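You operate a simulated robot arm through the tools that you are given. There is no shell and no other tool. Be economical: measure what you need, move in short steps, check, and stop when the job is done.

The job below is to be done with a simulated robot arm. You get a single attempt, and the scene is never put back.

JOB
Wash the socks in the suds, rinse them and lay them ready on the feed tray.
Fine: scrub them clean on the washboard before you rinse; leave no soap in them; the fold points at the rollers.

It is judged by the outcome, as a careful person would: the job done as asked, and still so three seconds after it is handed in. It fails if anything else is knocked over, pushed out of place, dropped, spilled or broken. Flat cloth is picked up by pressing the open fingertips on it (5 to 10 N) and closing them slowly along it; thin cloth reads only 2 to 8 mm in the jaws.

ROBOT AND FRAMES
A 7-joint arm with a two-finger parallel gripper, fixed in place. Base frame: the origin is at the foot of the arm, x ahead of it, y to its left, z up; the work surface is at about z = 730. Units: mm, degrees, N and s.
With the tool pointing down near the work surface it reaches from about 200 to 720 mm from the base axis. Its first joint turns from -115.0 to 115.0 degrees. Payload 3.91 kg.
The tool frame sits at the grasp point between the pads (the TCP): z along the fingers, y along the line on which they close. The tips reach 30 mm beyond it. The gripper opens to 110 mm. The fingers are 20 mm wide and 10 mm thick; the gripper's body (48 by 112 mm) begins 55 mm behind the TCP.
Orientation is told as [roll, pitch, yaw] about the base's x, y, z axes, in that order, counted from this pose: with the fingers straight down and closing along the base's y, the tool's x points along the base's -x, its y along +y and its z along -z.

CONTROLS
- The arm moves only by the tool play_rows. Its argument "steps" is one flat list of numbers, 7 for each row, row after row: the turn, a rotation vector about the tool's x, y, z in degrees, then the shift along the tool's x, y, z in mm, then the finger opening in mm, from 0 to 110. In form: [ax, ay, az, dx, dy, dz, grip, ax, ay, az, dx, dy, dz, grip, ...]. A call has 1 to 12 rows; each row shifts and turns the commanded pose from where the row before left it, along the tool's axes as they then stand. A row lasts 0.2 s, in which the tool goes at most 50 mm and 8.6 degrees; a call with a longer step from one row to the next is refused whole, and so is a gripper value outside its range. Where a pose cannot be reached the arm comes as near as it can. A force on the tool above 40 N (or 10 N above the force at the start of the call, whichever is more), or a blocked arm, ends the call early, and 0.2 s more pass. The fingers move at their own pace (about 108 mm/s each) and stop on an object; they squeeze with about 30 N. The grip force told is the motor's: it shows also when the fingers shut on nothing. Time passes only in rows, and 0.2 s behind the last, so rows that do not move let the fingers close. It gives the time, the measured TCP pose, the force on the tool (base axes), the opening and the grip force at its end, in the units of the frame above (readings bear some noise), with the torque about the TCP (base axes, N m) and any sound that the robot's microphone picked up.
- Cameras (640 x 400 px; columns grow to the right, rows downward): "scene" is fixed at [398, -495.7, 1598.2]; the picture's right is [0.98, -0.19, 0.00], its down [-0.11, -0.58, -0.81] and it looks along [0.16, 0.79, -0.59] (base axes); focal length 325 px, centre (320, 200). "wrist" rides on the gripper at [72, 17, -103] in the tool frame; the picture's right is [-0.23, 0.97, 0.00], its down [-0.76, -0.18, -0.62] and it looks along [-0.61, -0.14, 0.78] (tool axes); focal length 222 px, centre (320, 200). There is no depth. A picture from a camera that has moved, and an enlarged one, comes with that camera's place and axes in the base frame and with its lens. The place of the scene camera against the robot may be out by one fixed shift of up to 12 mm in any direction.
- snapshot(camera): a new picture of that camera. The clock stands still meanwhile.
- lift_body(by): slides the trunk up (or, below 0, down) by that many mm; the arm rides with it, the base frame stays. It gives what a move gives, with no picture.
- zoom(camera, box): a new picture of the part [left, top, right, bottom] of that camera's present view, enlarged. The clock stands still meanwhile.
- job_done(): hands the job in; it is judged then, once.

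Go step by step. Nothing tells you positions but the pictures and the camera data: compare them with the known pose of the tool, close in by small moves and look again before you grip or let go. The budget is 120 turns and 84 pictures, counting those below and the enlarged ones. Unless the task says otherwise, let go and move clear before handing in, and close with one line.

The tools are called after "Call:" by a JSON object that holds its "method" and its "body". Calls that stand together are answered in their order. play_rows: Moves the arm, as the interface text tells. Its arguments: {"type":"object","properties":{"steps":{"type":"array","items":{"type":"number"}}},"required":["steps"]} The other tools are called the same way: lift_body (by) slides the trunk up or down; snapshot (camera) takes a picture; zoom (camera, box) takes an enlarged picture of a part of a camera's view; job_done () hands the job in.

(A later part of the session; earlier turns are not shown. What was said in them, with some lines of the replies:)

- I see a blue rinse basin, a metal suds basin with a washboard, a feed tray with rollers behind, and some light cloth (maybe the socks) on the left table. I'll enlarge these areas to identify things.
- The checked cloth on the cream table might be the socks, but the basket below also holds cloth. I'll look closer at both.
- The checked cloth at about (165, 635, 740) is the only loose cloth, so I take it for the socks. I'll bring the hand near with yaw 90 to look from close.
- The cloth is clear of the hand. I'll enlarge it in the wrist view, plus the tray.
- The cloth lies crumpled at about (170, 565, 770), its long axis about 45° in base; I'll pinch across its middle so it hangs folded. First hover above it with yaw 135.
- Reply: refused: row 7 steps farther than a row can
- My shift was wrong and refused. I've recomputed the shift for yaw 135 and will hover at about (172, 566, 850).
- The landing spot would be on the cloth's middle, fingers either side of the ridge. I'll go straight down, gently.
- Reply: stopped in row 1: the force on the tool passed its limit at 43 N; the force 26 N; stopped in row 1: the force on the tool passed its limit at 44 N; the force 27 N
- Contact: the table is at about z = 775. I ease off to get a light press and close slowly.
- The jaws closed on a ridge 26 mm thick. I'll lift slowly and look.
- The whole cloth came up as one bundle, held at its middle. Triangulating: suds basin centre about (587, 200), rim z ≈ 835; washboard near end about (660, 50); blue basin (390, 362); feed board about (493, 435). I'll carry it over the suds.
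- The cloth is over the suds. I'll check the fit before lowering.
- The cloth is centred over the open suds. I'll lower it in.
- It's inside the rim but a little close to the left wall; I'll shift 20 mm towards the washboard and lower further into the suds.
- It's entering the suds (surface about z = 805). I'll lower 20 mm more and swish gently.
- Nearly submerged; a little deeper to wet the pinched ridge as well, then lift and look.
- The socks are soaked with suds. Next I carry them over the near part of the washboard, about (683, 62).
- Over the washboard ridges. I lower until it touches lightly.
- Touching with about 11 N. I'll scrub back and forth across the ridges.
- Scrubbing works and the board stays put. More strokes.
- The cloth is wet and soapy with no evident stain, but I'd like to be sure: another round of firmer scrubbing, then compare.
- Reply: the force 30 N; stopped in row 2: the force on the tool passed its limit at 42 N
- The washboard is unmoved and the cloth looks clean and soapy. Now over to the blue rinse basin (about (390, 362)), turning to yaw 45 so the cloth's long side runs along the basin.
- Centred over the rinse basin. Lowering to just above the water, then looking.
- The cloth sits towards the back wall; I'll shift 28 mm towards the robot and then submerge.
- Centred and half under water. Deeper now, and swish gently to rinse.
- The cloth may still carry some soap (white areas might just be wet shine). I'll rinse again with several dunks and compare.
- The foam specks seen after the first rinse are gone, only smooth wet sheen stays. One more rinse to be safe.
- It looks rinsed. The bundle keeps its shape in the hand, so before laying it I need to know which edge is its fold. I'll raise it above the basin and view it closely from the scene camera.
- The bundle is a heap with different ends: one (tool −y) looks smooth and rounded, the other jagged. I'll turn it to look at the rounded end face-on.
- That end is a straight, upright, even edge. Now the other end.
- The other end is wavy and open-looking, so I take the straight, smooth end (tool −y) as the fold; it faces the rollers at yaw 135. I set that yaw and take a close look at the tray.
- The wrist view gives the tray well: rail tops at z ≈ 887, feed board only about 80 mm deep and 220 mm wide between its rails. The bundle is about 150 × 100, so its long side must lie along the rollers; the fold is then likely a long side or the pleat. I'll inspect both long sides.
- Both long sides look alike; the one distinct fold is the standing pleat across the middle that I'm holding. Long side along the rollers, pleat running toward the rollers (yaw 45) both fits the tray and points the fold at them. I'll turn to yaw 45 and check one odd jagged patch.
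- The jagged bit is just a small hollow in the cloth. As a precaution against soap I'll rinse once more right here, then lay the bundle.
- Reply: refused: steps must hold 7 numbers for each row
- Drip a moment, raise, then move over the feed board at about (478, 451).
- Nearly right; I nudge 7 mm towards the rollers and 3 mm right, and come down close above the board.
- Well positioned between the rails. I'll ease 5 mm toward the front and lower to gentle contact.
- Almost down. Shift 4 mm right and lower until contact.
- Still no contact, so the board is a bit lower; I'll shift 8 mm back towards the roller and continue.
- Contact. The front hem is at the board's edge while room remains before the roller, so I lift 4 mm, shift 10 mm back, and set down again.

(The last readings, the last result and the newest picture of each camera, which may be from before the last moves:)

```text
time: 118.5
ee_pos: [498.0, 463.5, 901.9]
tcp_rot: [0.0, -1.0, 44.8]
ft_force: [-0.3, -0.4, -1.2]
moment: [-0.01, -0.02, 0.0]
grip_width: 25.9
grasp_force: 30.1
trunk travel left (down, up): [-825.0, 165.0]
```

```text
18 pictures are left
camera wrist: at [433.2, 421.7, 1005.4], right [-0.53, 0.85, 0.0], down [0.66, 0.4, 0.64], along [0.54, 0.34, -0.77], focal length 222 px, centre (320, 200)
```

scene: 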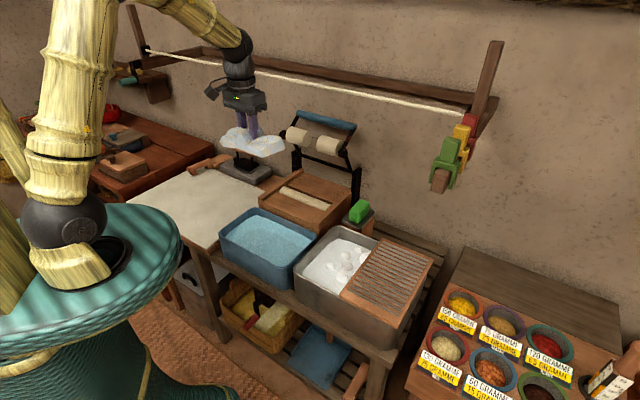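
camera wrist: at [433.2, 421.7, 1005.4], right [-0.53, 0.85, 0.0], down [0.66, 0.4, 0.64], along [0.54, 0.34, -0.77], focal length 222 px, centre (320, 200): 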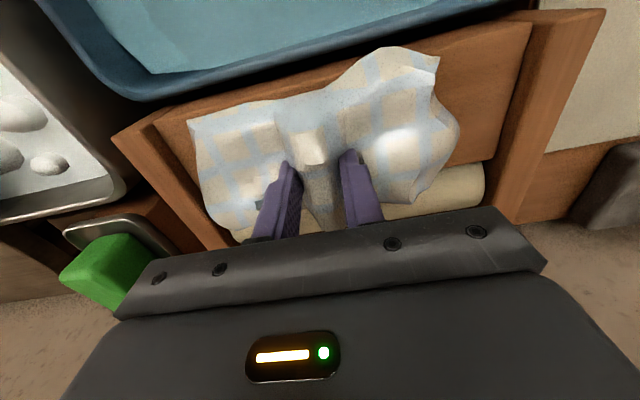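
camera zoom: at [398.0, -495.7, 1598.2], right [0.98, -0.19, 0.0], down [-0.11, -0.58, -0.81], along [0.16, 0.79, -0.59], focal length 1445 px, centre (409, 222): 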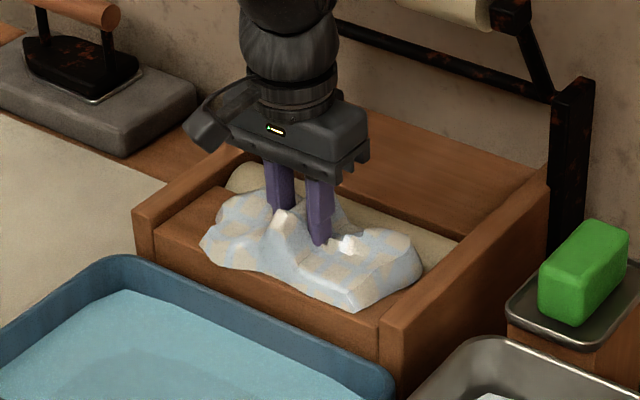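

This view is very clear: the whole bundle fits on the front board, between the front edge and the roller. I'll shift 14 mm left to centre between the rails and set down.

Call:
{"method": "play_rows", "body": {"steps": [0, 0, 0, 0, 0, -3, 0, 0, 0, 0, 0, 14, 0, 0, 0, 0, 0, 0, 0, 3, 0, 0, 0, 0, 0, 0, 1, 0, 0, 0, 0, 0, 0, 0, 0]}}

Call:
{"method": "play_rows", "body": {"steps": [0, 0, 0, 0, 0, 1.5, 0, 0, 0, 0, 0, 0, 0, 0]}}

Call:
{"method": "snapshot", "body": {"camera": "wrist"}}

```text
time: 119.7
ee_pos: [488.1, 472.6, 902.3]
tcp_rot: [0.0, -1.0, 44.9]
ft_force: [1.8, -0.4, 1.6]
moment: [0.0, 0.17, 0.01]
grip_width: 25.7
grasp_force: 30.6
trunk travel left (down, up): [-825.0, 165.0]
```

```text
time: 120.3
ee_pos: [487.5, 473.1, 902.5]
tcp_rot: [0.0, -1.3, 44.8]
ft_force: [1.0, -0.1, 16.8]
moment: [-0.54, 0.53, 0.02]
grip_width: 25.8
grasp_force: 30.7
trunk travel left (down, up): [-825.0, 165.0]
```

```text
17 pictures are left
camera wrist: at [422.8, 430.3, 1005.0], right [-0.53, 0.85, 0.0], down [0.66, 0.4, 0.64], along [0.54, 0.34, -0.77], focal length 222 px, centre (320, 200)
```

wrist: 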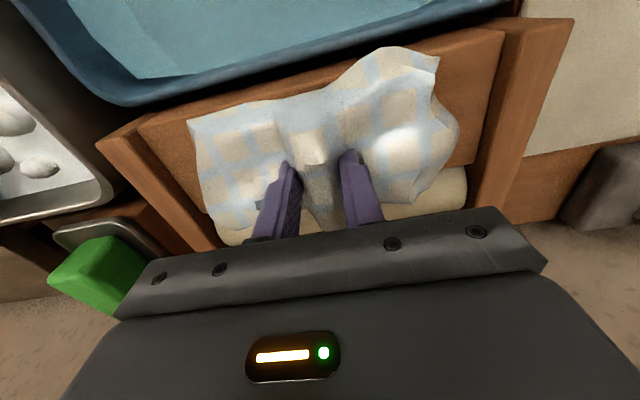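

Set down and centred. Relieve the press, open gently and rise.

Call:
{"method": "play_rows", "body": {"steps": [0, 0, 0, 0, 0, -1.5, 0, 0, 0, 0, 0, 0, 0, 0, 0, 0, 0, 0, 0, 0, 30, 0, 0, 0, 0, 0, -1, 36, 0, 0, 0, 0, 0, -3, 42, 0, 0, 0, 0, 0, -10, 44, 0, 0, 0, 0, 0, -20, 44, 0, 0, 0, 0, 0, -30, 44, 0, 0, 0, 0, 0, -40, 44]}}

Call:
{"method": "snapshot", "body": {"camera": "wrist"}}

Call:
{"method": "zoom", "body": {"camera": "scene", "box": [250, 150, 350, 240]}}

```text
time: 122.3
ee_pos: [487.6, 469.3, 1006.4]
tcp_rot: [0.1, -1.0, 44.9]
ft_force: [-0.3, -1.2, 0.2]
moment: [0.01, -0.02, 0.01]
grip_width: 44.0
grasp_force: 0.1
trunk travel left (down, up): [-825.0, 165.0]
```

```text
16 pictures are left
camera wrist: at [422.4, 428.0, 1109.5], right [-0.53, 0.85, 0.0], down [0.66, 0.4, 0.64], along [0.54, 0.34, -0.77], focal length 222 px, centre (320, 200)
```

wrist: 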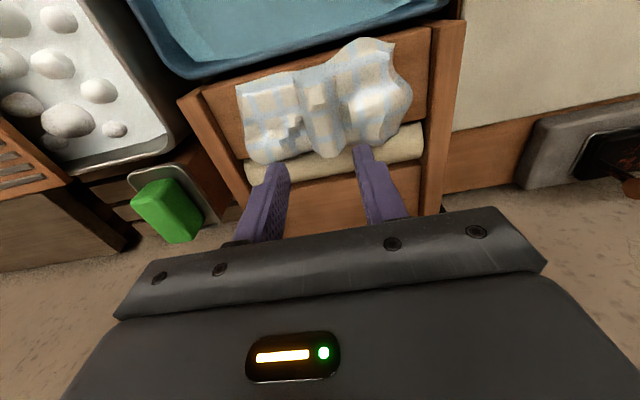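

```text
4.44 times, centred on (300, 195) of scene
camera zoom: at [398.0, -495.7, 1598.2], right [0.98, -0.19, 0.0], down [-0.11, -0.58, -0.81], along [0.16, 0.79, -0.59], focal length 1445 px, centre (409, 222)
```

zoom: 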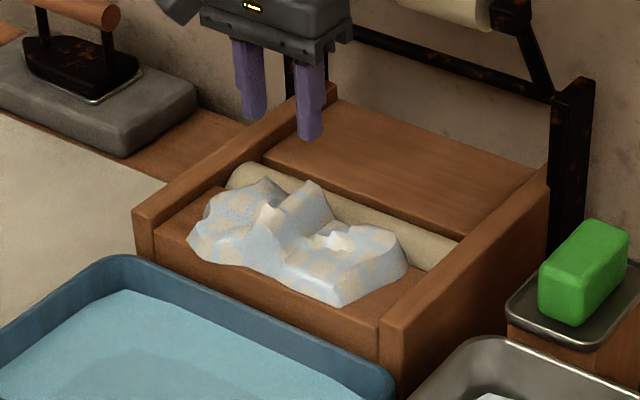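

It lies on the board with the pleat running straight at the rollers. A close look from above to confirm the fold and that no soap remains.

Call:
{"method": "play_rows", "body": {"steps": [0, 0, 0, 0, 0, -35, 60, 0, 0, 0, 25, 0, -35, 60, 0, 0, 0, 30, 0, -35, 60]}}

Call:
{"method": "zoom", "body": {"camera": "wrist", "box": [200, 20, 420, 190]}}

Call:
{"method": "snapshot", "body": {"camera": "scene"}}

```text
time: 123.1
ee_pos: [448.6, 426.2, 1108.8]
tcp_rot: [0.0, -1.2, 45.0]
ft_force: [0.1, -0.5, -0.8]
moment: [-0.01, -0.01, 0.0]
grip_width: 59.8
grasp_force: 0.0
trunk travel left (down, up): [-825.0, 165.0]
```

```text
2.35 times, centred on (310, 105) of wrist
camera zoom: at [382.2, 385.2, 1211.5], right [-0.53, 0.85, 0.0], down [0.66, 0.4, 0.64], along [0.54, 0.34, -0.77], focal length 523 px, centre (344, 424)
```

zoom: 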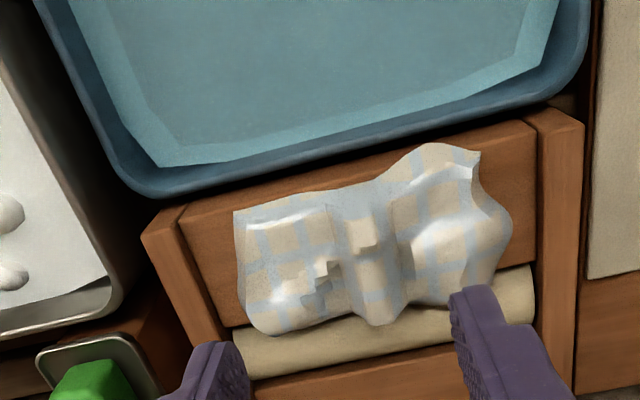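

```text
13 pictures are left
```

scene: 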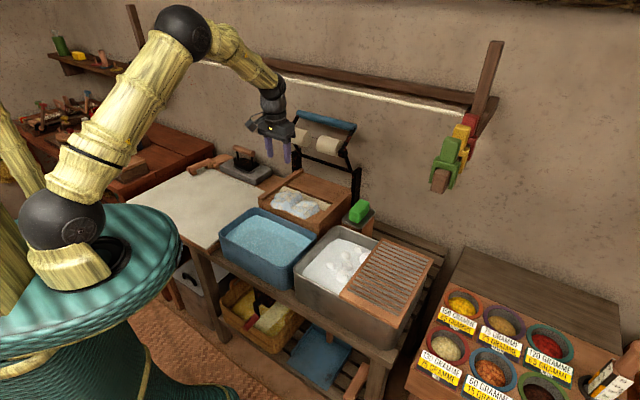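

The washed and rinsed bundle lies settled on the feed board, pleat aimed at the rollers, everything else is in place and the hand is clear. I hand in.

Call:
{"method": "job_done", "body": {}}

```text
The job is handed in.
```

The socks were washed in the suds, scrubbed on the washboard, rinsed four times and laid on the feed tray. I took the fold to be the pleat across the middle, which points at the rollers. I judged clean and soap-free by eye: I saw no stain before or after scrubbing, and no foam after the later rinses.
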